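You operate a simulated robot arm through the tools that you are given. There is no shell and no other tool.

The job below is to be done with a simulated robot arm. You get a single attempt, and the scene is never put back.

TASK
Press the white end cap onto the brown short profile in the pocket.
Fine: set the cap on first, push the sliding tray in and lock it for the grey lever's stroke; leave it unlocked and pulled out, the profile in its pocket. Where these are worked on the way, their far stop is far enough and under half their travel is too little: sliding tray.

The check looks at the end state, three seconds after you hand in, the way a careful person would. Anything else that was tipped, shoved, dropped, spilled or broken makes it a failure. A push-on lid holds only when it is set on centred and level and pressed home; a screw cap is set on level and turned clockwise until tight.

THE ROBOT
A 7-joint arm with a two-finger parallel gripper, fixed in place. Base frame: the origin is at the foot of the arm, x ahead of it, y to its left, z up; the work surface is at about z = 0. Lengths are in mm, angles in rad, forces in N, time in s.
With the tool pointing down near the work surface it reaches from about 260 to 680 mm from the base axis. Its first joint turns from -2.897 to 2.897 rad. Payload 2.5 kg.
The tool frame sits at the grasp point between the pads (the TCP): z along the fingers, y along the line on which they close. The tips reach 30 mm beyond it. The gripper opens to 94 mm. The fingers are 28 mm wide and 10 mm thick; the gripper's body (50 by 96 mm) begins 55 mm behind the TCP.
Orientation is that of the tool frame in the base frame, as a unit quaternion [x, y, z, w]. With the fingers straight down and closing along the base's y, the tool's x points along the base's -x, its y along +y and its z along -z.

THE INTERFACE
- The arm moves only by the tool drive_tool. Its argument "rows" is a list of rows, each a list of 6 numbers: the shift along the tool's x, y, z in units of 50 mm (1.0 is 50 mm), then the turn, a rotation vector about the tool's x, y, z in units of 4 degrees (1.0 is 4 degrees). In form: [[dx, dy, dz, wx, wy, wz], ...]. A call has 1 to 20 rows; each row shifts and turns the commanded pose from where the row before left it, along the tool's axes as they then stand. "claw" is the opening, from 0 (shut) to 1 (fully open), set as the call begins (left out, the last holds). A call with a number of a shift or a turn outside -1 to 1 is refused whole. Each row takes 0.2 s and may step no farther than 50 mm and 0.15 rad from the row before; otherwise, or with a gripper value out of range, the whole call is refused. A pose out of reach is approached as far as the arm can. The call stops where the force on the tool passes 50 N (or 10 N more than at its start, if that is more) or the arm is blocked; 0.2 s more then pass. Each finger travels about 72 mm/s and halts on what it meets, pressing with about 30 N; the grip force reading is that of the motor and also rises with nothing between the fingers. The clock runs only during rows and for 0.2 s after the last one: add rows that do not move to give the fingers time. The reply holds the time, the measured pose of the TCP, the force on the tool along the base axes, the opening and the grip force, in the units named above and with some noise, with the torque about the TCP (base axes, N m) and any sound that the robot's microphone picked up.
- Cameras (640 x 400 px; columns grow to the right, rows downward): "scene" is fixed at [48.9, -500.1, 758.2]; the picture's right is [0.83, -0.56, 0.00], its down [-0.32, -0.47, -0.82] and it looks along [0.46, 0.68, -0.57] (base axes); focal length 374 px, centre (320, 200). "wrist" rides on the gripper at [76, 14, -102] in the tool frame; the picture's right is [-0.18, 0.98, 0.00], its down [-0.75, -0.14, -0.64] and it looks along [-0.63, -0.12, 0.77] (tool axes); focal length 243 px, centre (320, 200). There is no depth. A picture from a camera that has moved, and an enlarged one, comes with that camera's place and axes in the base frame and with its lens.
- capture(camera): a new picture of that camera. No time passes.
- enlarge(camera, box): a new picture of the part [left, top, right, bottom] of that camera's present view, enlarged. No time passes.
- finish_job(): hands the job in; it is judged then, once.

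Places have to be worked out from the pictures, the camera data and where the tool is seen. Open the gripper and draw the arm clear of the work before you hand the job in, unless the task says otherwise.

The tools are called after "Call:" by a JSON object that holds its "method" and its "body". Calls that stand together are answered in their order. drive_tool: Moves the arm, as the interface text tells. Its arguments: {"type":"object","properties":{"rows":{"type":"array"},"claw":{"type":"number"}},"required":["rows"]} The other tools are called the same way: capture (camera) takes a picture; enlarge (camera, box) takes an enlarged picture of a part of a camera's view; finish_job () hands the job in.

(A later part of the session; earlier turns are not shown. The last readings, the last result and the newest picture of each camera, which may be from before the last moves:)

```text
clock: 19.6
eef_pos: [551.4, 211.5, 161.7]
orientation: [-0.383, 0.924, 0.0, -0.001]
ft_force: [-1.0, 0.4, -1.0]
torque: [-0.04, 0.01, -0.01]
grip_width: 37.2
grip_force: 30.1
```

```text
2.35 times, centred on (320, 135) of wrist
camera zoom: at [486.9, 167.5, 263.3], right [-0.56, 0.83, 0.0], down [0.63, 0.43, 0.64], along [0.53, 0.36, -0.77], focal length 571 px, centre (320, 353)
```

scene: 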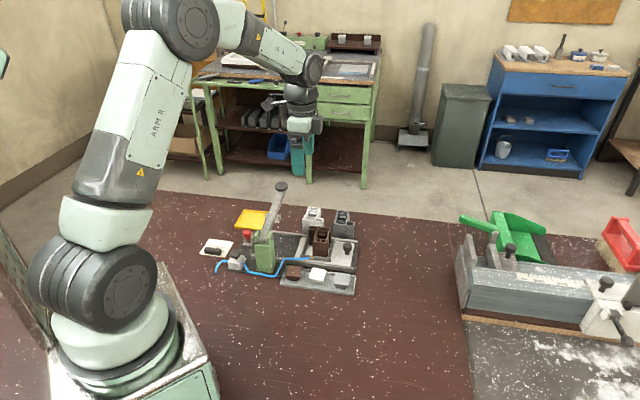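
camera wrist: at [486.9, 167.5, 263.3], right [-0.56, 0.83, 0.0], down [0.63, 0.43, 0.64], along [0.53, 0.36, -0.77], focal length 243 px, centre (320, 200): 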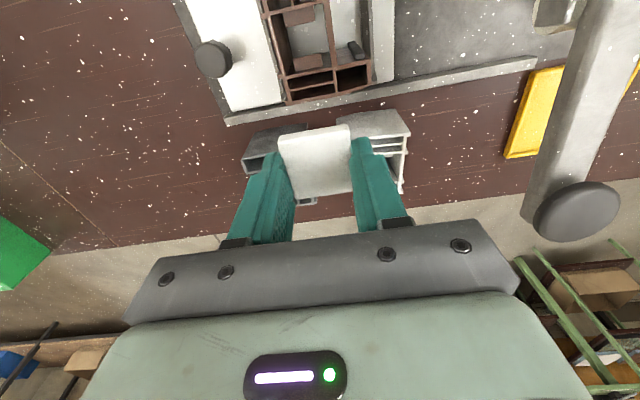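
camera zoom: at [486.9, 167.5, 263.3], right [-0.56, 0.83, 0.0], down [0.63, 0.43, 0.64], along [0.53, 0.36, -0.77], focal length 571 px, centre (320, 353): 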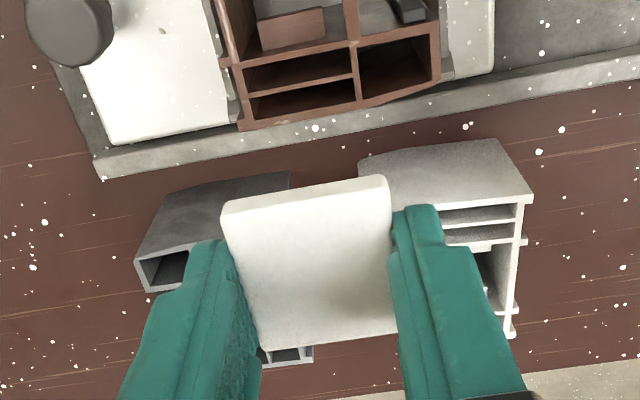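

The profile is now seen from nearly straight above. I zoom in on the chamber.

Call:
{"method": "enlarge", "body": {"camera": "wrist", "box": [250, 0, 390, 105]}}

```text
3.81 times, centred on (320, 52) of wrist
camera zoom: at [486.9, 167.5, 263.3], right [-0.56, 0.83, 0.0], down [0.63, 0.43, 0.64], along [0.53, 0.36, -0.77], focal length 924 px, centre (320, 762)
```

zoom: 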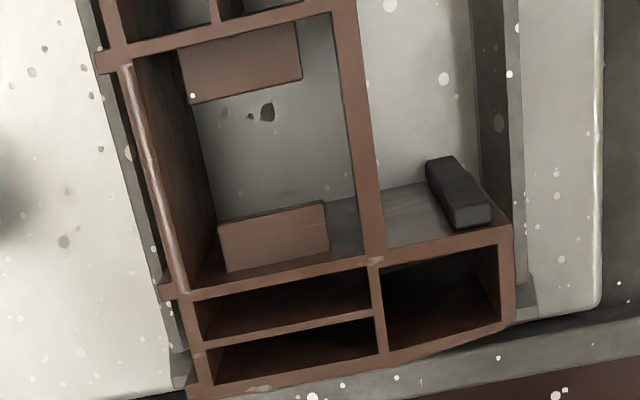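

The chamber centre from this near-vertical view is (511.7, 171.4); I need to move 54.8 mm along tool +x. I move there at this height and check the scene before lowering.

Call:
{"method": "drive_tool", "body": {"rows": [[0.548, -0.006, 0, 0, 0, 0], [0.548, -0.007, 0, 0, 0, 0], [0, 0, 0.4, 0, 0, 0], [0, 0, 0.3, 0, 0, 0], [0, 0, 0, 0, 0, 0], [0, 0, 0, 0, 0, 0]]}}

Call:
{"method": "enlarge", "body": {"camera": "wrist", "box": [230, 70, 410, 230]}}

Call:
{"method": "enlarge", "body": {"camera": "scene", "box": [290, 205, 350, 265]}}

```text
clock: 21.0
eef_pos: [512.0, 171.1, 125.1]
orientation: [-0.382, 0.924, -0.001, 0.0]
ft_force: [0.2, -0.1, 0.4]
torque: [-0.01, -0.01, -0.03]
grip_width: 37.3
grip_force: 29.8
```

```text
2.50 times, centred on (320, 150) of wrist
camera zoom: at [448.6, 127.7, 228.4], right [-0.56, 0.83, 0.0], down [0.63, 0.43, 0.64], along [0.53, 0.36, -0.77], focal length 606 px, centre (320, 325)
```

zoom: 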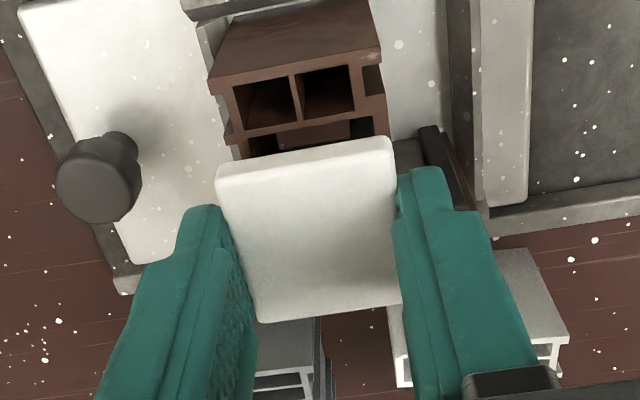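

```text
6.67 times, centred on (320, 235) of scene
camera zoom: at [48.9, -500.1, 758.2], right [0.83, -0.56, 0.0], down [-0.32, -0.47, -0.82], along [0.46, 0.68, -0.57], focal length 2493 px, centre (320, -33)
```

zoom: 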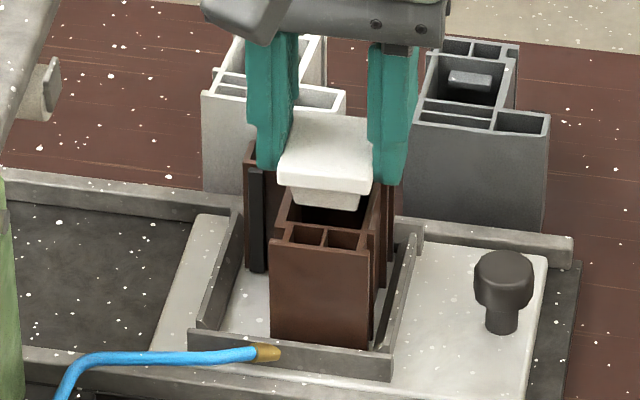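

Alignment looks good in both views (plug over the chamber, about 10 mm above). I lower slowly in small steps and watch the force.

Call:
{"method": "drive_tool", "body": {"rows": [[0, 0, 0.06, 0, 0, 0], [0, 0, 0.06, 0, 0, 0], [0, 0, 0.06, 0, 0, 0], [0, 0, 0.06, 0, 0, 0], [0, 0, 0, 0, 0, 0]]}}

Call:
{"method": "enlarge", "body": {"camera": "scene", "box": [300, 215, 345, 255]}}

Call:
{"method": "enlarge", "body": {"camera": "wrist", "box": [260, 70, 390, 190]}}

```text
clock: 22.2
eef_pos: [514.2, 173.6, 113.5]
orientation: [-0.382, 0.924, 0.0, 0.001]
ft_force: [-0.6, -0.4, 0.2]
torque: [-0.01, 0.0, -0.02]
grip_width: 37.2
grip_force: 29.6
```

```text
10.00 times, centred on (322, 235) of scene
camera zoom: at [48.9, -500.1, 758.2], right [0.83, -0.56, 0.0], down [-0.32, -0.47, -0.82], along [0.46, 0.68, -0.57], focal length 3740 px, centre (295, -150)
```

zoom: 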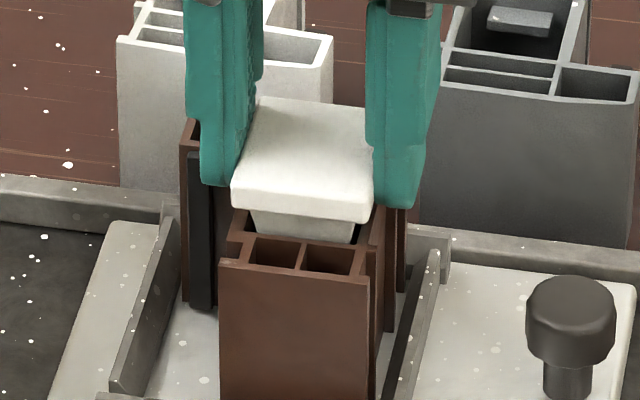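

```text
3.33 times, centred on (325, 130) of wrist
camera zoom: at [449.2, 128.6, 216.5], right [-0.56, 0.83, 0.0], down [0.63, 0.43, 0.64], along [0.53, 0.36, -0.77], focal length 809 px, centre (303, 433)
```

zoom: 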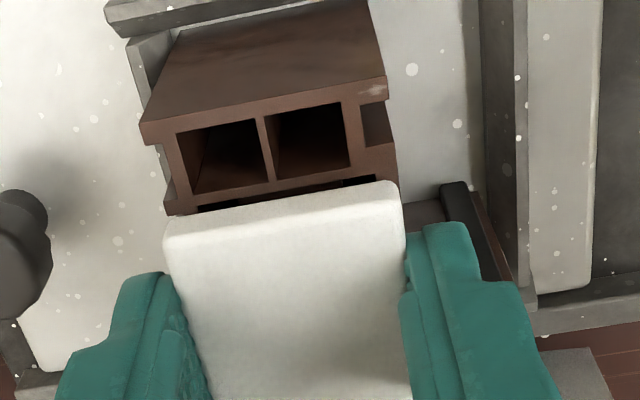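

The plug is entering the chamber with parallel edges and no contact force. I continue down 6 mm.

Call:
{"method": "drive_tool", "body": {"rows": [[0, 0, 0.04, 0, 0, 0], [0, 0, 0.04, 0, 0, 0], [0, 0, 0.04, 0, 0, 0], [0, 0, 0, 0, 0, 0]]}}

Call:
{"method": "enlarge", "body": {"camera": "scene", "box": [300, 215, 345, 255]}}

```text
clock: 23.2
eef_pos: [514.3, 174.3, 109.1]
orientation: [-0.382, 0.924, 0.0, 0.002]
ft_force: [-2.3, -0.3, 20.0]
torque: [-0.04, 0.18, 0.06]
grip_width: 37.2
grip_force: 30.0
```

```text
10.00 times, centred on (322, 235) of scene
camera zoom: at [48.9, -500.1, 758.2], right [0.83, -0.56, 0.0], down [-0.32, -0.47, -0.82], along [0.46, 0.68, -0.57], focal length 3740 px, centre (295, -150)
```

zoom: 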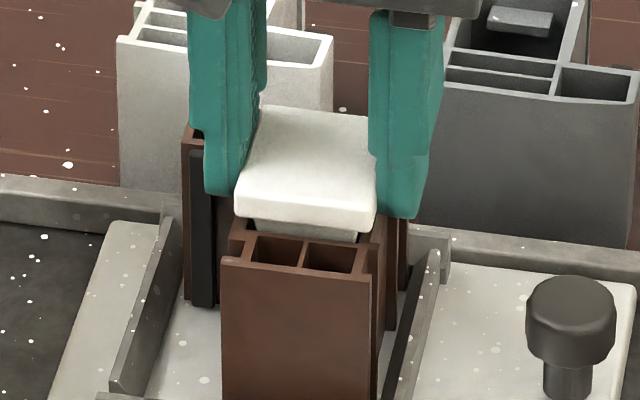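

Contact at 20 N with the plug mostly inside, so it is resting on the ribs. I check the lie of the cap from both cameras before releasing.

Call:
{"method": "enlarge", "body": {"camera": "wrist", "box": [260, 70, 390, 200]}}

Call:
{"method": "enlarge", "body": {"camera": "scene", "box": [308, 222, 338, 246]}}

```text
3.08 times, centred on (325, 135) of wrist
camera zoom: at [450.3, 128.9, 211.7], right [-0.56, 0.83, 0.0], down [0.63, 0.43, 0.64], along [0.53, 0.36, -0.76], focal length 746 px, centre (305, 400)
```

zoom: 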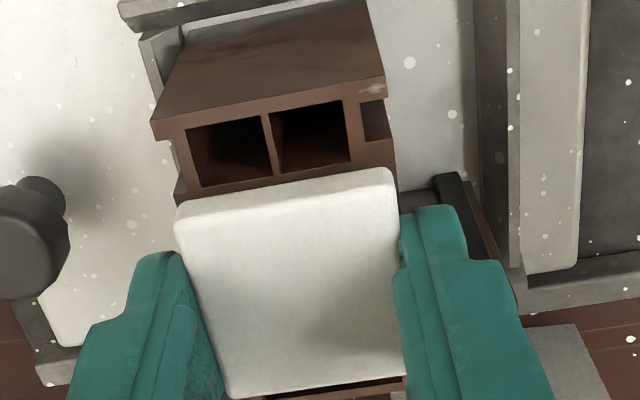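

```text
16.00 times, centred on (323, 234) of scene
camera zoom: at [48.9, -500.1, 758.2], right [0.83, -0.56, 0.0], down [-0.32, -0.47, -0.82], along [0.46, 0.68, -0.57], focal length 5984 px, centre (272, -344)
```

zoom: 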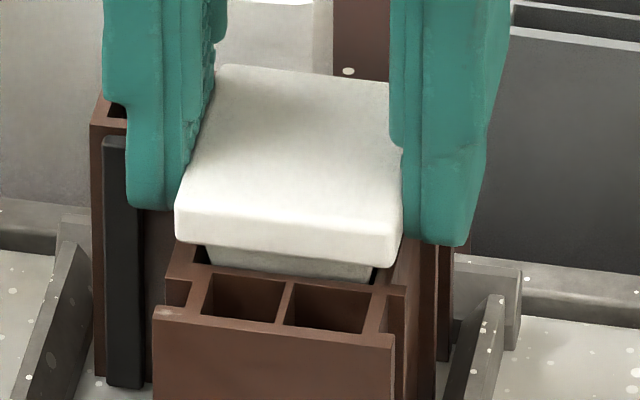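

The cap sits centred and level, plug resting on the ribs. I relieve the push by 1.5 mm and then open the fingers to about 58 mm.

Call:
{"method": "drive_tool", "body": {"rows": [[0, 0, -0.03, 0, 0, 0], [0, 0, 0, 0, 0, 0]]}}

Call:
{"method": "drive_tool", "body": {"rows": [[0, 0, 0, 0, 0, 0], [0, 0, 0, 0, 0, 0], [0, 0, 0, 0, 0, 0]], "claw": 0.6}}

Call:
{"method": "enlarge", "body": {"camera": "scene", "box": [308, 222, 338, 246]}}

Call:
{"method": "enlarge", "body": {"camera": "wrist", "box": [260, 70, 390, 200]}}

```text
clock: 23.8
eef_pos: [512.9, 173.0, 109.4]
orientation: [-0.382, 0.924, 0.001, 0.001]
ft_force: [2.7, 2.1, 9.2]
torque: [0.05, -0.15, -0.01]
grip_width: 37.0
grip_force: 30.4
```

```text
clock: 24.6
eef_pos: [512.6, 172.6, 109.1]
orientation: [-0.382, 0.924, -0.001, -0.001]
ft_force: [0.0, -0.1, 1.7]
torque: [-0.03, -0.03, 0.01]
grip_width: 56.3
grip_force: 0.0
```

```text
16.00 times, centred on (323, 234) of scene
camera zoom: at [48.9, -500.1, 758.2], right [0.83, -0.56, 0.0], down [-0.32, -0.47, -0.82], along [0.46, 0.68, -0.57], focal length 5984 px, centre (272, -344)
```

zoom: 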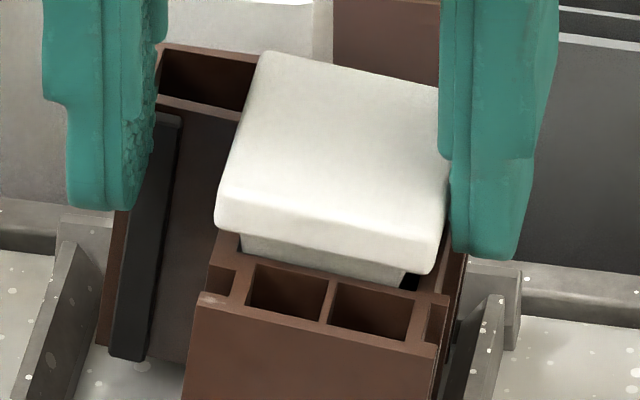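

```text
3.08 times, centred on (325, 135) of wrist
camera zoom: at [449.1, 128.5, 211.6], right [-0.56, 0.83, 0.0], down [0.63, 0.43, 0.64], along [0.53, 0.36, -0.77], focal length 746 px, centre (305, 400)
```

zoom: 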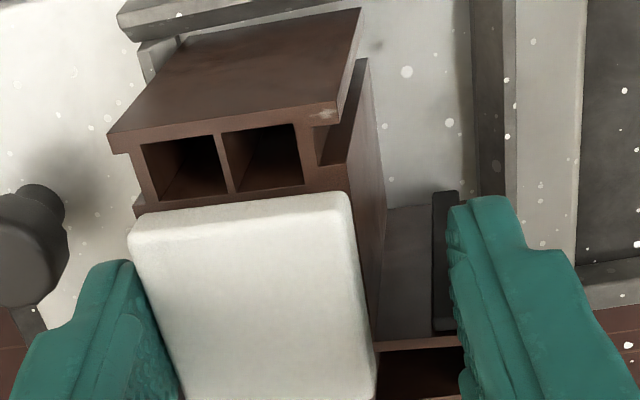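

The profile has tilted toward the outer finger as the fingers opened. I stop and look at the whole profile and pocket before doing anything else.

Call:
{"method": "enlarge", "body": {"camera": "scene", "box": [295, 212, 350, 267]}}

Call:
{"method": "capture", "body": {"camera": "wrist"}}

Call:
{"method": "enlarge", "body": {"camera": "scene", "box": [200, 170, 380, 300]}}

```text
7.27 times, centred on (322, 240) of scene
camera zoom: at [48.9, -500.1, 758.2], right [0.83, -0.56, 0.0], down [-0.32, -0.47, -0.82], along [0.46, 0.68, -0.57], focal length 2720 px, centre (302, -87)
```

zoom: 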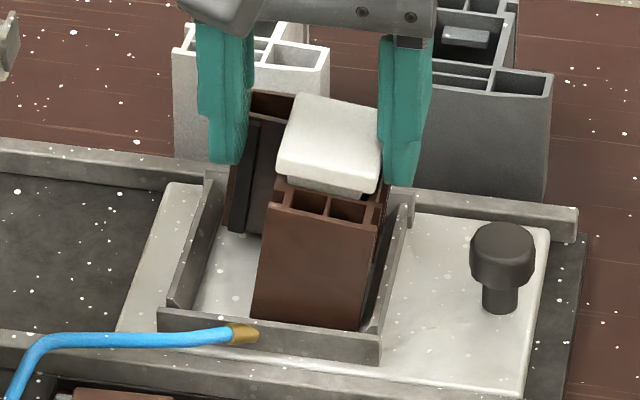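

```text
taken
camera wrist: at [449.1, 128.5, 211.6], right [-0.56, 0.83, 0.0], down [0.63, 0.43, 0.64], along [0.53, 0.36, -0.77], focal length 243 px, centre (320, 200)
```

wrist: 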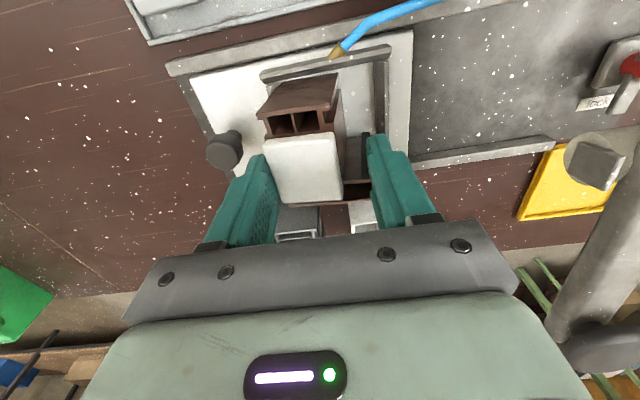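

```text
3.08 times, centred on (290, 235) of scene
camera zoom: at [48.9, -500.1, 758.2], right [0.83, -0.56, 0.0], down [-0.32, -0.47, -0.82], along [0.46, 0.68, -0.57], focal length 1151 px, centre (412, 92)
```

zoom: 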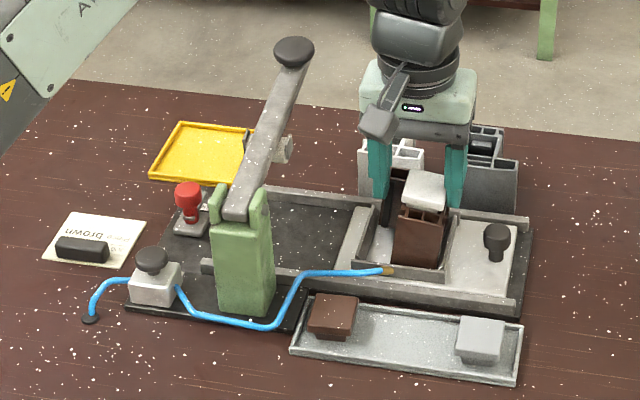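

The profile leans about 8° against the outer finger, which may be mid-motion. The fingers still guard both sides, so I wait briefly without moving and look again.

Call:
{"method": "drive_tool", "body": {"rows": [[0, 0, 0, 0, 0, 0], [0, 0, 0, 0, 0, 0]]}}

Call:
{"method": "enlarge", "body": {"camera": "scene", "box": [295, 212, 350, 267]}}

Call:
{"method": "enlarge", "body": {"camera": "wrist", "box": [230, 60, 410, 210]}}

```text
clock: 25.2
eef_pos: [512.5, 172.6, 108.6]
orientation: [-0.382, 0.924, 0.0, 0.0]
ft_force: [-0.1, 0.2, -0.2]
torque: [-0.02, 0.04, 0.01]
grip_width: 56.5
grip_force: 0.0
```

```text
7.27 times, centred on (322, 240) of scene
camera zoom: at [48.9, -500.1, 758.2], right [0.83, -0.56, 0.0], down [-0.32, -0.47, -0.82], along [0.46, 0.68, -0.57], focal length 2720 px, centre (302, -87)
```

zoom: 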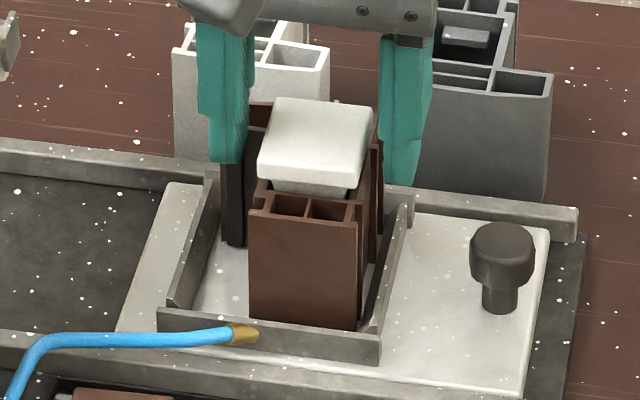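

```text
2.67 times, centred on (320, 135) of wrist
camera zoom: at [449.3, 128.6, 211.8], right [-0.56, 0.83, 0.0], down [0.63, 0.43, 0.64], along [0.53, 0.36, -0.77], focal length 647 px, centre (320, 373)
```

zoom: 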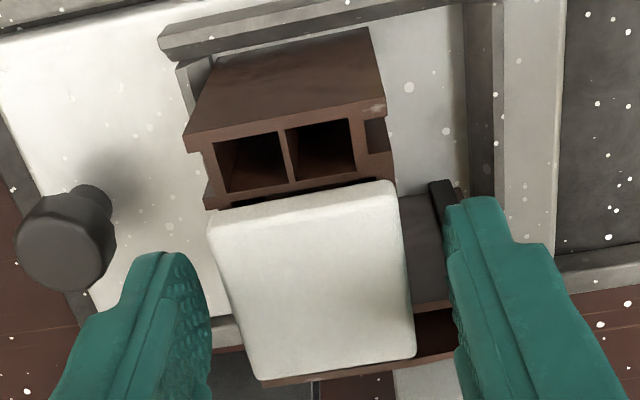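

It rocked back upright on its own with the cap still on. I wait a bit more for it to settle and inspect the cap's levelness.

Call:
{"method": "drive_tool", "body": {"rows": [[0, 0, 0, 0, 0, 0], [0, 0, 0, 0, 0, 0], [0, 0, 0, 0, 0, 0], [0, 0, 0, 0, 0, 0]]}}

Call:
{"method": "enlarge", "body": {"camera": "scene", "box": [303, 220, 338, 262]}}

Call:
{"method": "enlarge", "body": {"camera": "wrist", "box": [260, 80, 380, 210]}}

```text
clock: 26.2
eef_pos: [513.4, 172.4, 108.5]
orientation: [-0.383, 0.924, 0.0, -0.001]
ft_force: [-0.2, -0.9, -0.1]
torque: [0.03, -0.01, -0.01]
grip_width: 56.5
grip_force: 0.1
```

```text
9.52 times, centred on (320, 241) of scene
camera zoom: at [48.9, -500.1, 758.2], right [0.83, -0.56, 0.0], down [-0.32, -0.47, -0.82], along [0.46, 0.68, -0.57], focal length 3562 px, centre (315, -190)
```

zoom: 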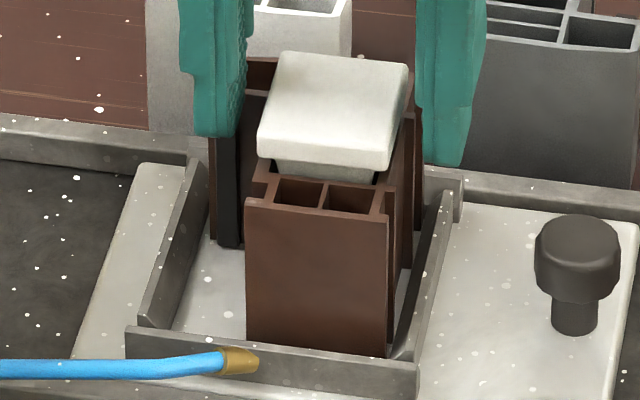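

```text
3.08 times, centred on (320, 145) of wrist
camera zoom: at [449.4, 128.7, 211.9], right [-0.56, 0.83, 0.0], down [0.63, 0.43, 0.64], along [0.53, 0.36, -0.77], focal length 746 px, centre (320, 369)
```

zoom: 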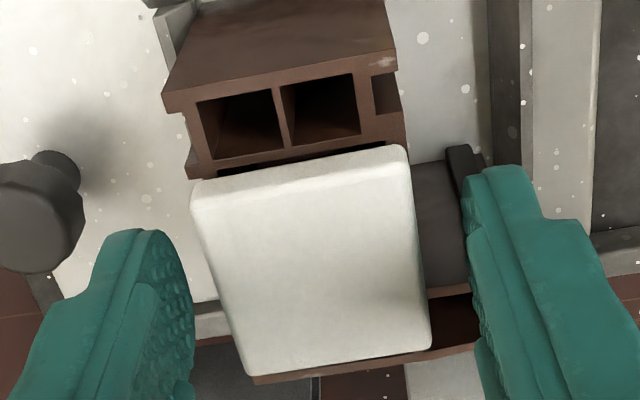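

The profile is upright again but the cap now looks a few degrees tilted and slightly shifted. I lift straight up and look from above to judge it properly before correcting.

Call:
{"method": "drive_tool", "body": {"rows": [[0, 0, -0.3, 0, 0, 0], [0, 0, -0.5, 0, 0, 0], [0, 0, -0.4, 0, 0, 0], [-0.6, 0, 0, 0, 0, 0], [-0.6, 0, 0, 0, 0, 0], [0, 0, 0, 0, 0, 0]]}}

Call:
{"method": "enlarge", "body": {"camera": "wrist", "box": [240, 0, 400, 120]}}

Call:
{"method": "enlarge", "body": {"camera": "scene", "box": [306, 222, 336, 246]}}

```text
clock: 27.6
eef_pos: [555.8, 216.2, 169.1]
orientation: [-0.383, 0.924, 0.0, 0.0]
ft_force: [0.0, -0.5, 0.2]
torque: [0.02, 0.03, -0.01]
grip_width: 56.5
grip_force: 0.1
```

```text
3.33 times, centred on (320, 60) of wrist
camera zoom: at [491.8, 172.6, 271.5], right [-0.56, 0.83, 0.0], down [0.63, 0.43, 0.64], along [0.53, 0.36, -0.77], focal length 809 px, centre (320, 667)
```

zoom: 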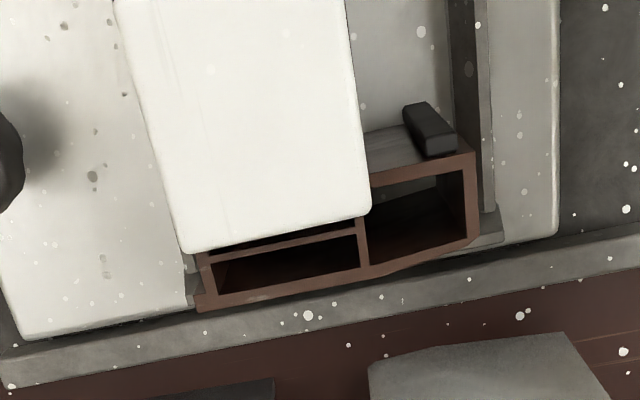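

```text
16.00 times, centred on (321, 234) of scene
camera zoom: at [48.9, -500.1, 758.2], right [0.83, -0.56, 0.0], down [-0.32, -0.47, -0.82], along [0.46, 0.68, -0.57], focal length 5984 px, centre (304, -344)
```

zoom: 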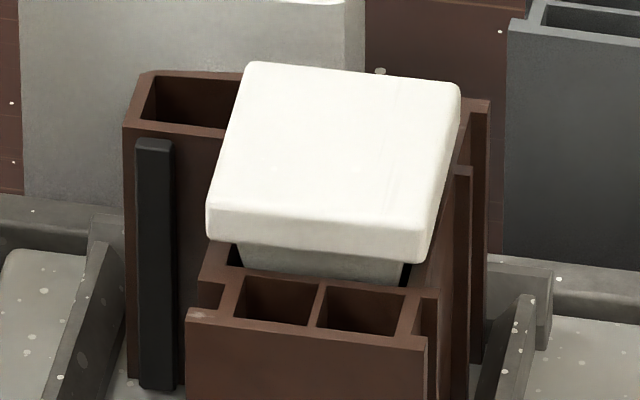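

From above the cap now sits level, square and within about 1 mm of the chamber's centre. Next I check the clearance of the lever's press foot against the cap top.

Call:
{"method": "capture", "body": {"camera": "wrist"}}

Call:
{"method": "enlarge", "body": {"camera": "scene", "box": [255, 195, 295, 225]}}

```text
taken
camera wrist: at [491.8, 172.6, 271.5], right [-0.56, 0.83, 0.0], down [0.63, 0.43, 0.64], along [0.53, 0.36, -0.77], focal length 243 px, centre (320, 200)
```

wrist: 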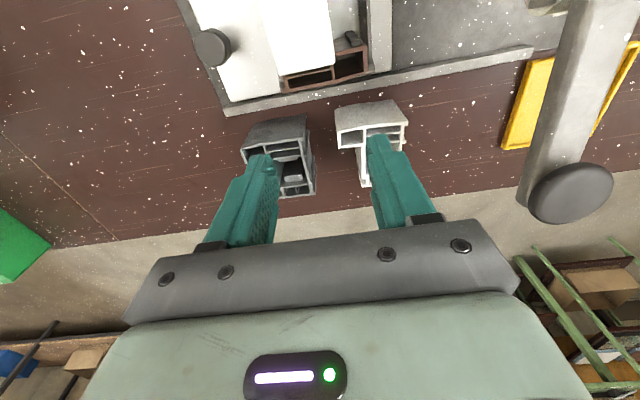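

```text
13.33 times, centred on (275, 210) of scene
camera zoom: at [48.9, -500.1, 758.2], right [0.83, -0.56, 0.0], down [-0.32, -0.47, -0.82], along [0.46, 0.68, -0.57], focal length 4986 px, centre (920, 67)
```

zoom: 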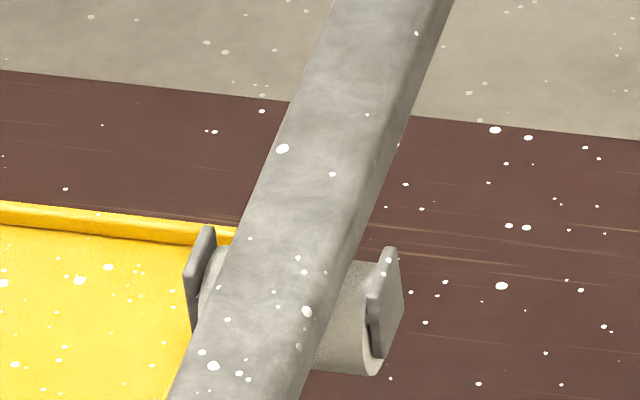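

I go to above the tray knob and turn a further 90° so that the camera sits on the outer side, looking inward along the slide; that will show the foot height against the cap.

Call:
{"method": "drive_tool", "body": {"rows": [[0.415, -0.492, 0, 0, 0, 0], [0.415, -0.492, 0, 0, 0, 0], [0.415, -0.492, 0, 0, 0, 0], [0, 0, 0, 0, 0, -1], [0, 0, 0, 0, 0, -1], [0, 0, 0, 0, 0, -1], [0, 0, 0, 0, 0, -1], [0, 0, 0, 0, 0, -1], [0, 0, 0, 0, 0, -1], [0, 0, 0, 0, 0, -1], [0, 0, 0, 0, 0, -1], [0, 0, 0, 0, 0, -1], [0, 0, 0, 0, 0, -1], [0, 0, 0, 0, 0, -1], [0, 0, 0, 0, 0, -1], [0, 0, 0, 0, 0, -1], [0, 0, 0, 0, 0, -1], [0, 0, 0, 0, 0, -1], [0, 0, 0, 0, 0, -1]]}}

Call:
{"method": "drive_tool", "body": {"rows": [[0, 0, 0, 0, 0, -1], [0, 0, 0, 0, 0, -1], [0, 0, 0, 0, 0, -1], [0, 0, 0, 0, 0, -1], [0, 0, 0, 0, 0, -1], [0, 0, 0, 0, 0, -1], [0, 0, 0, 0, 0, -0.5], [0, 0, 0, 0, 0, 0]]}}

Call:
{"method": "capture", "body": {"camera": "wrist"}}

Call:
{"method": "enlarge", "body": {"camera": "scene", "box": [200, 170, 380, 300]}}

```text
clock: 31.6
eef_pos: [563.7, 119.4, 170.7]
orientation: [0.815, -0.579, 0.0, 0.0]
ft_force: [-0.1, 0.3, 0.4]
torque: [0.03, 0.01, 0.04]
grip_width: 56.4
grip_force: 0.0
```

```text
clock: 33.4
eef_pos: [564.3, 119.0, 169.1]
orientation: [0.924, -0.383, 0.0, 0.0]
ft_force: [1.1, 0.0, 0.3]
torque: [0.02, 0.0, -0.03]
grip_width: 56.3
grip_force: 0.0
```

```text
taken
camera wrist: at [607.7, 54.2, 272.0], right [-0.83, -0.56, 0.0], down [-0.43, 0.63, 0.64], along [-0.36, 0.53, -0.77], focal length 243 px, centre (320, 200)
```

wrist: 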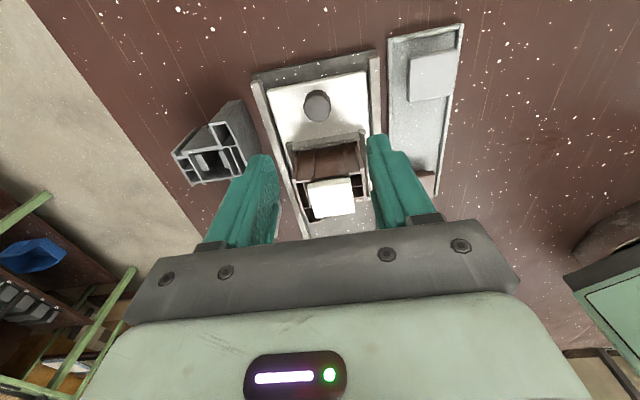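

```text
3.08 times, centred on (290, 235) of scene
camera zoom: at [48.9, -500.1, 758.2], right [0.83, -0.56, 0.0], down [-0.32, -0.47, -0.82], along [0.46, 0.68, -0.57], focal length 1151 px, centre (412, 92)
```

zoom: 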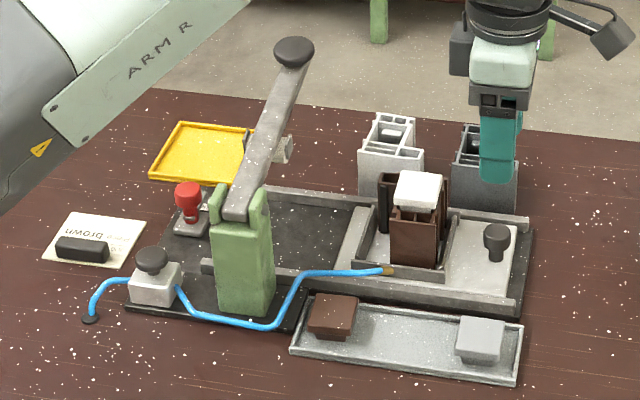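

I zoom on the tray knob to centre the fingers on it.

Call:
{"method": "enlarge", "body": {"camera": "wrist", "box": [260, 50, 400, 180]}}

Call:
{"method": "enlarge", "body": {"camera": "scene", "box": [330, 230, 360, 265]}}

```text
3.08 times, centred on (330, 115) of wrist
camera zoom: at [607.7, 54.2, 272.0], right [-0.83, -0.56, 0.0], down [-0.43, 0.63, 0.64], along [-0.36, 0.53, -0.77], focal length 746 px, centre (289, 462)
```

zoom: 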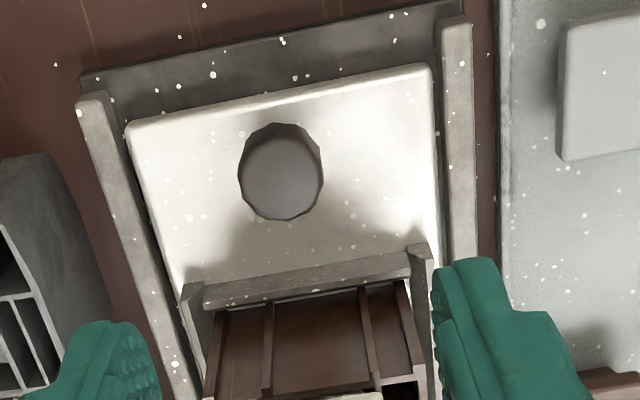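

```text
11.43 times, centred on (345, 248) of scene
camera zoom: at [48.9, -500.1, 758.2], right [0.83, -0.56, 0.0], down [-0.32, -0.47, -0.82], along [0.46, 0.68, -0.57], focal length 4274 px, centre (34, -343)
```

zoom: 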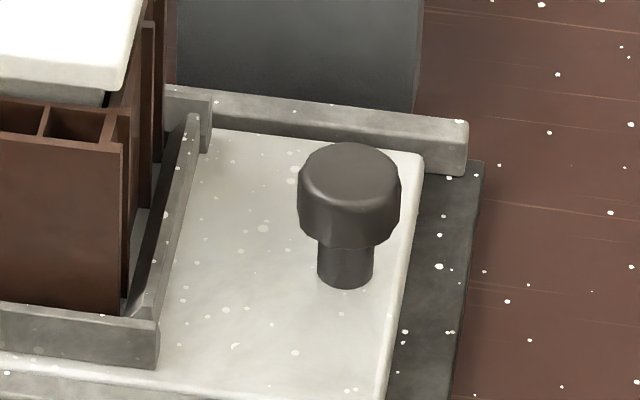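

Knob centre is at about (564, 121), head from z≈29 to 43. I shift by (0, +2) mm, go down to z≈48 with the fingers on either side of it, and then close.

Call:
{"method": "drive_tool", "body": {"rows": [[-0.031, -0.031, 0.3, 0, 0, 0], [0, 0, 0.55, 0, 0, 0], [0, 0, 0.55, 0, 0, 0], [0, 0, 0.5, 0, 0, 0], [0, 0, 0.35, 0, 0, 0], [0, 0, 0.18, 0, 0, 0], [0, 0, 0, 0, 0, 0]]}}

Call:
{"method": "enlarge", "body": {"camera": "wrist", "box": [240, 80, 400, 230]}}

Call:
{"method": "enlarge", "body": {"camera": "scene", "box": [305, 215, 375, 275]}}

```text
clock: 35.0
eef_pos: [564.8, 120.9, 49.1]
orientation: [0.924, -0.383, 0.002, -0.002]
ft_force: [-5.6, 1.1, 35.6]
torque: [-0.72, 1.18, -0.26]
grip_width: 58.1
grip_force: 2.2
```

```text
2.67 times, centred on (320, 155) of wrist
camera zoom: at [608.5, 56.4, 152.1], right [-0.83, -0.56, 0.0], down [-0.44, 0.63, 0.64], along [-0.36, 0.53, -0.77], focal length 647 px, centre (320, 320)
```

zoom: 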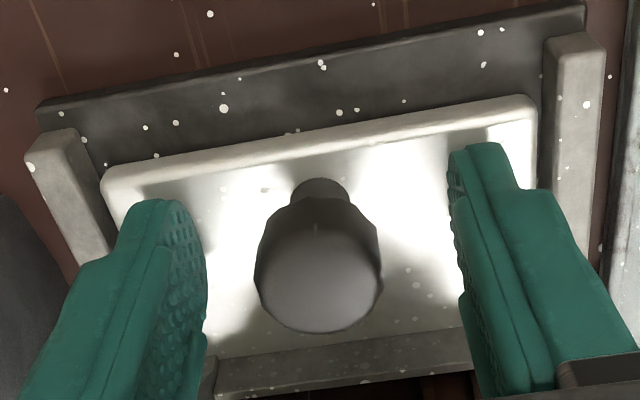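

```text
6.67 times, centred on (340, 245) of scene
camera zoom: at [48.9, -500.1, 758.2], right [0.83, -0.56, 0.0], down [-0.32, -0.47, -0.82], along [0.46, 0.68, -0.57], focal length 2493 px, centre (187, -100)
```

zoom: 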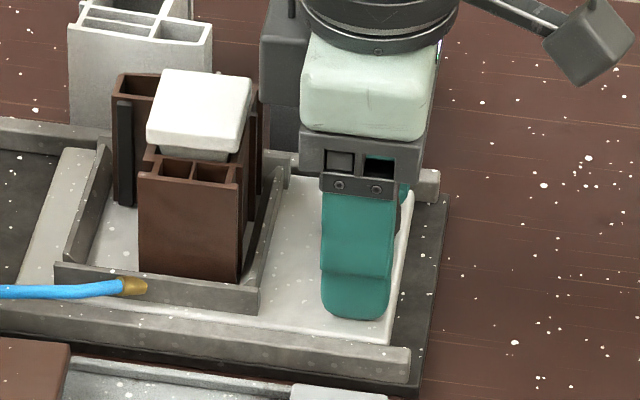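

The fingertips touched the tray plate (35 N), so the plate top is at z≈19 and the knob head about z 34–48. I back up 5 mm and then close on the knob.

Call:
{"method": "drive_tool", "body": {"rows": [[0, 0, -0.11, 0, 0, 0], [0, 0, 0, 0, 0, 0]]}}

Call:
{"method": "drive_tool", "body": {"rows": [[0, 0, 0, 0, 0, 0], [0, 0, 0, 0, 0, 0], [0, 0, 0, 0, 0, 0], [0, 0, 0, 0, 0, 0]], "claw": 0.2}}

Call:
{"method": "enlarge", "body": {"camera": "scene", "box": [295, 215, 375, 275]}}

Call:
{"method": "enlarge", "body": {"camera": "wrist", "box": [240, 80, 400, 230]}}

```text
clock: 35.6
eef_pos: [562.3, 121.1, 51.2]
orientation: [0.924, -0.382, -0.001, 0.001]
ft_force: [-0.7, -0.2, 0.7]
torque: [0.0, -0.03, 0.0]
grip_width: 56.1
grip_force: 0.0
```

```text
clock: 36.6
eef_pos: [563.8, 122.6, 52.1]
orientation: [0.924, -0.383, 0.001, -0.001]
ft_force: [14.5, 14.5, -10.7]
torque: [-0.11, -0.43, 0.03]
grip_width: 25.2
grip_force: 45.1
```

```text
6.67 times, centred on (335, 245) of scene
camera zoom: at [48.9, -500.1, 758.2], right [0.83, -0.56, 0.0], down [-0.32, -0.47, -0.82], along [0.46, 0.68, -0.57], focal length 2493 px, centre (220, -100)
```

zoom: 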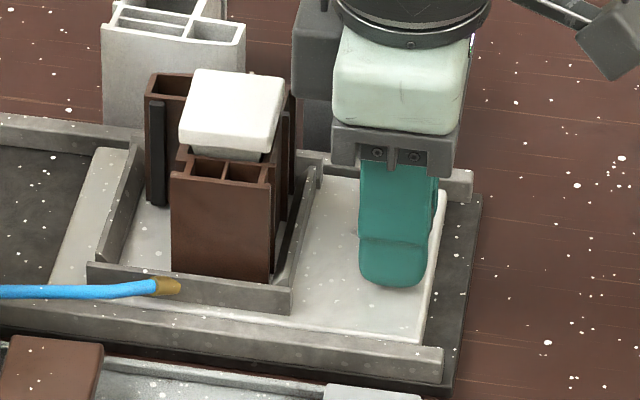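

```text
2.67 times, centred on (320, 155) of wrist
camera zoom: at [608.2, 56.7, 155.2], right [-0.83, -0.56, 0.0], down [-0.43, 0.63, 0.64], along [-0.36, 0.53, -0.77], focal length 647 px, centre (320, 320)
```

zoom: 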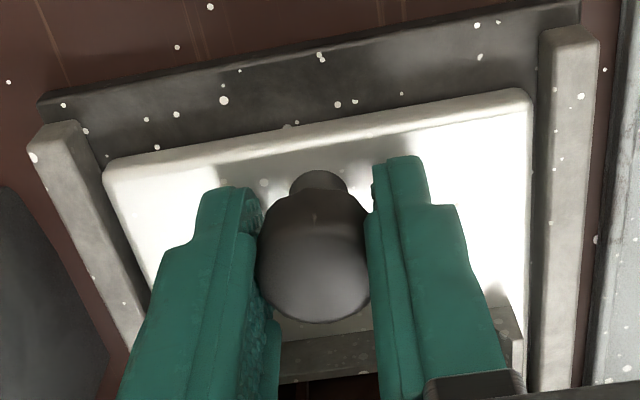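

Gripped on the knob (25.2 mm) with a side load of about 20 N toward +p, because the tool is a bit off the slide line. I shift 1.5 mm to relieve it before pushing.

Call:
{"method": "drive_tool", "body": {"rows": [[0, -0.03, 0.01, 0, 0, 0], [0, 0, 0, 0, 0, 0]]}}

```text
clock: 37.2
eef_pos: [565.6, 120.9, 51.3]
orientation: [0.924, -0.383, 0.0, 0.001]
ft_force: [1.2, 4.2, 6.2]
torque: [0.39, 0.31, 0.04]
grip_width: 25.3
grip_force: 44.9
```

The side load is mostly gone. I push the tray inward gently, 20 mm at 25 mm/s, to see how it runs.

Call:
{"method": "drive_tool", "body": {"rows": [[-0.04, 0, 0, 0, 0, 0], [-0.08, 0, 0, 0, 0, 0], [-0.1, 0, 0, 0, 0, 0], [-0.1, 0, 0, 0, 0, 0], [-0.06, 0, 0, 0, 0, 0], [-0.02, 0, 0, 0, 0, 0]]}}

Call:
{"method": "enlarge", "body": {"camera": "scene", "box": [255, 195, 365, 275]}}

```text
clock: 38.6
eef_pos: [550.2, 135.2, 51.9]
orientation: [0.923, -0.384, -0.001, 0.001]
ft_force: [-7.3, -9.9, 15.2]
torque: [-0.46, -0.3, 0.02]
grip_width: 25.4
grip_force: 45.0
```

```text
5.00 times, centred on (310, 235) of scene
camera zoom: at [48.9, -500.1, 758.2], right [0.83, -0.56, 0.0], down [-0.32, -0.47, -0.82], along [0.46, 0.68, -0.57], focal length 1870 px, centre (370, 25)
```

zoom: 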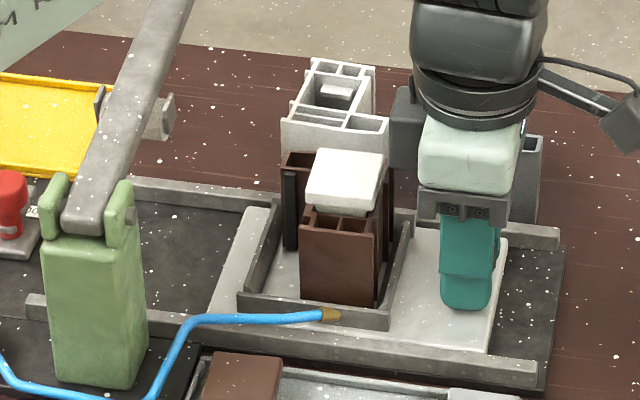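

The tray slid 20 mm and the cap stayed put. A side load of about 12 N shows I drift slightly off the slide line, so I correct and continue another 30 mm.

Call:
{"method": "drive_tool", "body": {"rows": [[-0.04, 0.015, -0.01, 0, 0, 0], [-0.08, 0.005, 0, 0, 0, 0], [-0.1, 0.003, 0, 0, 0, 0], [-0.1, 0.003, 0, 0, 0, 0], [-0.1, 0.003, 0, 0, 0, 0], [-0.1, 0.003, 0, 0, 0, 0], [-0.06, 0, 0, 0, 0, 0], [-0.02, 0, 0, 0, 0, 0]]}}

Call:
{"method": "enlarge", "body": {"camera": "scene", "box": [255, 195, 365, 275]}}

```text
clock: 40.4
eef_pos: [529.5, 156.5, 52.0]
orientation: [0.924, -0.383, 0.0, -0.001]
ft_force: [18.6, 17.7, -23.9]
torque: [0.53, 0.23, 0.0]
grip_width: 25.5
grip_force: 45.2
```

```text
5.00 times, centred on (310, 235) of scene
camera zoom: at [48.9, -500.1, 758.2], right [0.83, -0.56, 0.0], down [-0.32, -0.47, -0.82], along [0.46, 0.68, -0.57], focal length 1870 px, centre (370, 25)
```

zoom: 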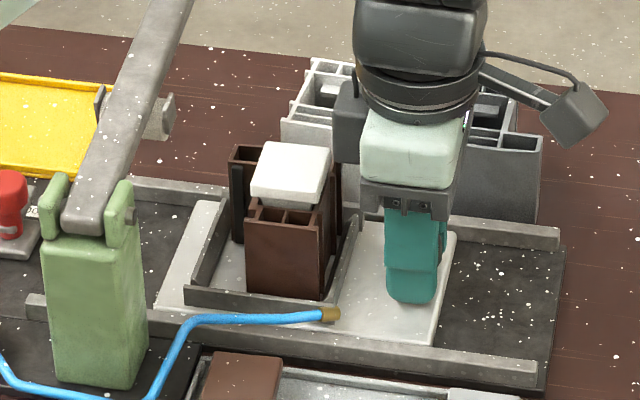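

50 mm in; the cap rides well. I re-balance the side and vertical loads and push another 35 mm, still short of the foot.

Call:
{"method": "drive_tool", "body": {"rows": [[-0.04, -0.02, 0.02, 0, 0, 0], [-0.08, 0, 0, 0, 0, 0], [-0.1, 0, 0, 0, 0, 0], [-0.1, 0, 0, 0, 0, 0], [-0.1, 0, 0, 0, 0, 0], [-0.1, 0, 0, 0, 0, 0], [-0.1, 0, 0, 0, 0, 0], [-0.06, 0, 0, 0, 0, 0], [-0.02, 0, 0, 0, 0, 0]]}}

Call:
{"method": "enlarge", "body": {"camera": "scene", "box": [245, 195, 355, 275]}}

```text
clock: 42.4
eef_pos: [503.7, 181.7, 51.6]
orientation: [0.924, -0.383, 0.001, -0.001]
ft_force: [5.8, 3.8, 8.1]
torque: [-0.21, -0.34, -0.07]
grip_width: 25.0
grip_force: 45.0
```

```text
5.00 times, centred on (300, 235) of scene
camera zoom: at [48.9, -500.1, 758.2], right [0.83, -0.56, 0.0], down [-0.32, -0.47, -0.82], along [0.46, 0.68, -0.57], focal length 1870 px, centre (420, 25)
```

zoom: 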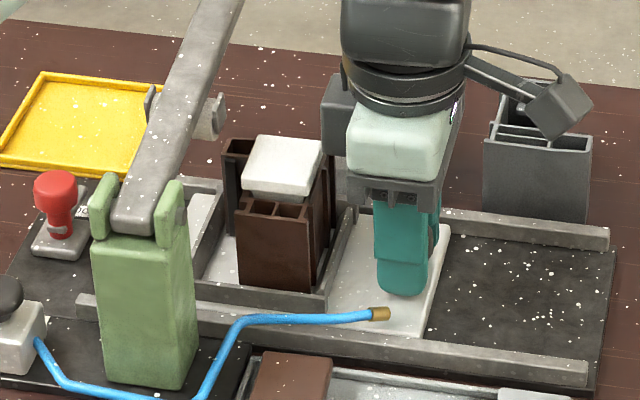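

The foot's underside appears well above the cap top (roughly 8–10 mm clearance). I go another 25 mm and check before it passes under.

Call:
{"method": "drive_tool", "body": {"rows": [[-0.04, -0.004, 0.006, 0, 0, 0], [-0.08, 0, 0, 0, 0, 0], [-0.1, 0, 0, 0, 0, 0], [-0.1, 0, 0, 0, 0, 0], [-0.1, 0, 0, 0, 0, 0], [-0.06, 0, 0, 0, 0, 0], [-0.02, 0, 0, 0, 0, 0]]}}

Call:
{"method": "enlarge", "body": {"camera": "scene", "box": [250, 195, 320, 255]}}

```text
clock: 44.0
eef_pos: [484.9, 199.8, 52.3]
orientation: [0.924, -0.383, 0.0, 0.0]
ft_force: [3.5, 1.4, 18.4]
torque: [-0.64, -0.73, -0.01]
grip_width: 25.4
grip_force: 44.9
```

```text
6.67 times, centred on (285, 225) of scene
camera zoom: at [48.9, -500.1, 758.2], right [0.83, -0.56, 0.0], down [-0.32, -0.47, -0.82], along [0.46, 0.68, -0.57], focal length 2493 px, centre (553, 33)
```

zoom: 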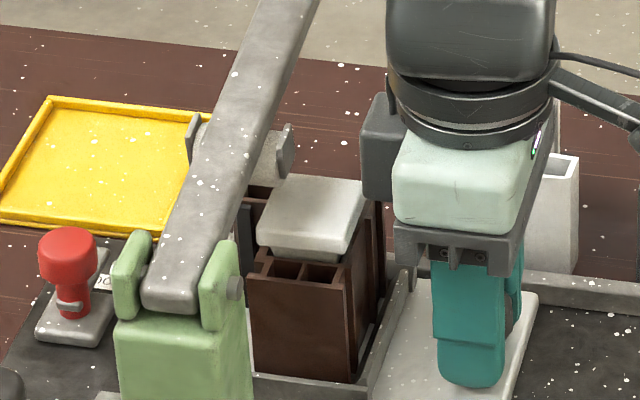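

Call:
{"method": "enlarge", "body": {"camera": "scene", "box": [270, 205, 300, 240]}}

```text
11.43 times, centred on (285, 222) of scene
camera zoom: at [48.9, -500.1, 758.2], right [0.83, -0.56, 0.0], down [-0.32, -0.47, -0.82], along [0.46, 0.68, -0.57], focal length 4274 px, centre (720, -57)
```

zoom: 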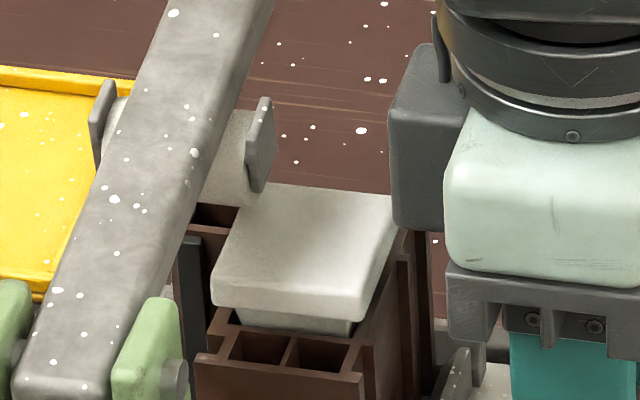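

Cap is level and the foot clears it by about 8 mm. I continue 22 mm inward slowly.

Call:
{"method": "drive_tool", "body": {"rows": [[-0.03, 0, 0, 0, 0, 0], [-0.07, 0, 0, 0, 0, 0], [-0.08, 0, 0, 0, 0, 0], [-0.08, 0, 0, 0, 0, 0], [-0.08, 0, 0, 0, 0, 0], [-0.06, 0, 0, 0, 0, 0], [-0.04, 0, 0, 0, 0, 0]]}}

Call:
{"method": "enlarge", "body": {"camera": "scene", "box": [230, 195, 310, 255]}}

```text
clock: 45.6
eef_pos: [473.2, 212.8, 52.3]
orientation: [0.923, -0.384, 0.002, 0.0]
ft_force: [22.3, -4.8, -6.3]
torque: [0.6, 0.3, -0.09]
grip_width: 25.3
grip_force: 44.6
```

```text
6.67 times, centred on (270, 225) of scene
camera zoom: at [48.9, -500.1, 758.2], right [0.83, -0.56, 0.0], down [-0.32, -0.47, -0.82], along [0.46, 0.68, -0.57], focal length 2493 px, centre (653, 33)
```

zoom: 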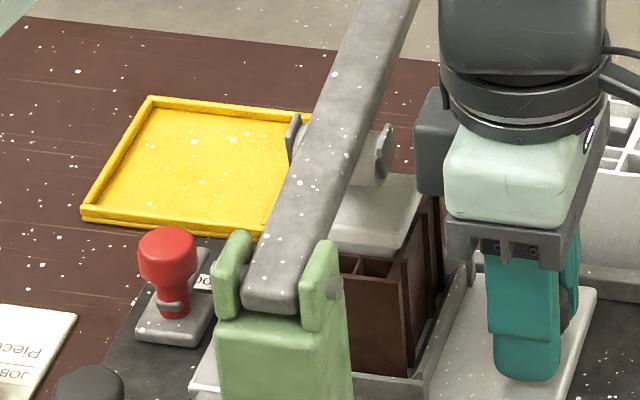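

It moved about 130 mm in total and now shows 19 N against it, so it may be at the far stop. I push a few millimetres more to confirm.

Call:
{"method": "drive_tool", "body": {"rows": [[-0.03, 0, 0, 0, 0, 0], [-0.03, 0, 0, 0, 0, 0], [0, 0, 0, 0, 0, 0]]}}

Call:
{"method": "enlarge", "body": {"camera": "scene", "box": [235, 215, 275, 255]}}

Call:
{"method": "capture", "body": {"camera": "wrist"}}

```text
clock: 46.4
eef_pos: [470.5, 214.2, 52.9]
orientation: [0.923, -0.384, 0.002, 0.002]
ft_force: [35.6, -19.4, -3.5]
torque: [0.51, 0.15, 0.06]
grip_width: 25.3
grip_force: 44.7
```

```text
10.00 times, centred on (255, 235) of scene
camera zoom: at [48.9, -500.1, 758.2], right [0.83, -0.56, 0.0], down [-0.32, -0.47, -0.82], along [0.46, 0.68, -0.57], focal length 3740 px, centre (970, -150)
```

zoom: 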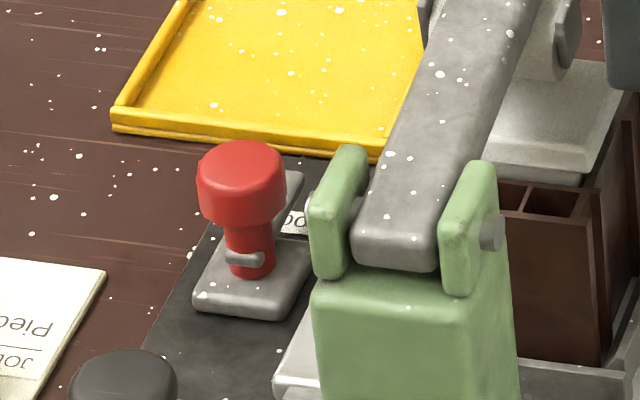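

```text
taken
camera wrist: at [514.3, 150.7, 155.8], right [-0.83, -0.56, 0.0], down [-0.43, 0.64, 0.64], along [-0.36, 0.53, -0.77], focal length 243 px, centre (320, 200)
```

wrist: 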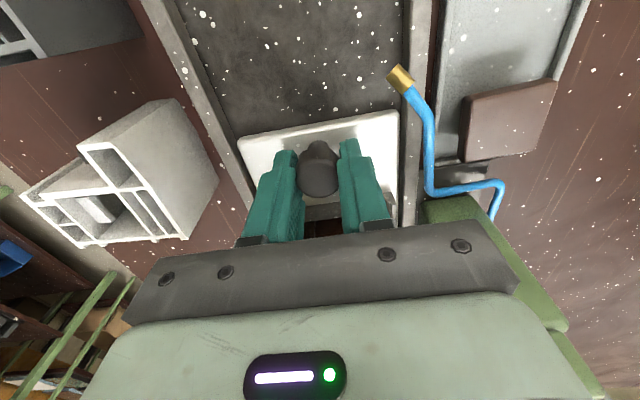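

The load rose to 39 N with almost no further travel, so the tray is at its inner stop. I relieve the push, open on the knob and lift straight up.

Call:
{"method": "drive_tool", "body": {"rows": [[0.03, 0, 0, 0, 0, 0], [0.03, 0, 0, 0, 0, 0], [0, 0, 0, 0, 0, 0]]}}

Call:
{"method": "drive_tool", "body": {"rows": [[0, 0, 0, 0, 0, 0], [0, 0, 0, 0, 0, 0]], "claw": 0.32}}

Call:
{"method": "drive_tool", "body": {"rows": [[0, 0, 0, 0, 0, 0], [0, 0, 0, 0, 0, 0], [0, 0, 0, 0, 0, 0]], "claw": 0.55}}

Call:
{"method": "enlarge", "body": {"camera": "scene", "box": [235, 195, 335, 275]}}

```text
clock: 47.2
eef_pos: [470.5, 214.9, 52.9]
orientation: [0.924, -0.382, 0.0, 0.0]
ft_force: [17.0, -10.0, 9.7]
torque: [-1.06, -0.88, 0.0]
grip_width: 25.7
grip_force: 45.1
```

```text
clock: 47.8
eef_pos: [469.8, 215.2, 50.4]
orientation: [0.924, -0.382, -0.001, 0.0]
ft_force: [0.1, -0.3, -0.1]
torque: [0.0, 0.03, -0.01]
grip_width: 29.8
grip_force: 0.0
```

```text
clock: 48.6
eef_pos: [470.0, 214.1, 51.8]
orientation: [0.924, -0.383, 0.0, 0.0]
ft_force: [0.1, 0.6, -0.3]
torque: [-0.01, -0.02, -0.01]
grip_width: 51.8
grip_force: 0.2
```

```text
5.00 times, centred on (285, 235) of scene
camera zoom: at [48.9, -500.1, 758.2], right [0.83, -0.56, 0.0], down [-0.32, -0.47, -0.82], along [0.46, 0.68, -0.57], focal length 1870 px, centre (495, 25)
```

zoom: 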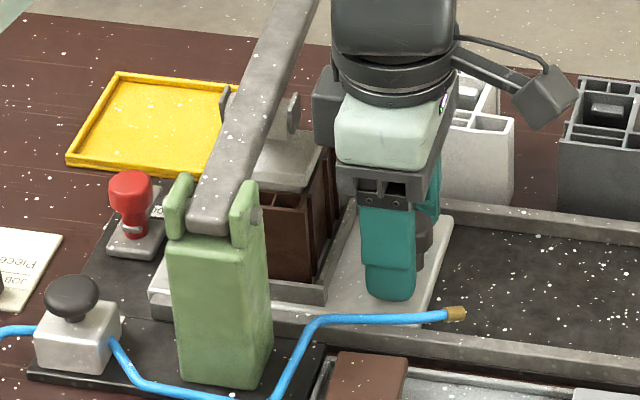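

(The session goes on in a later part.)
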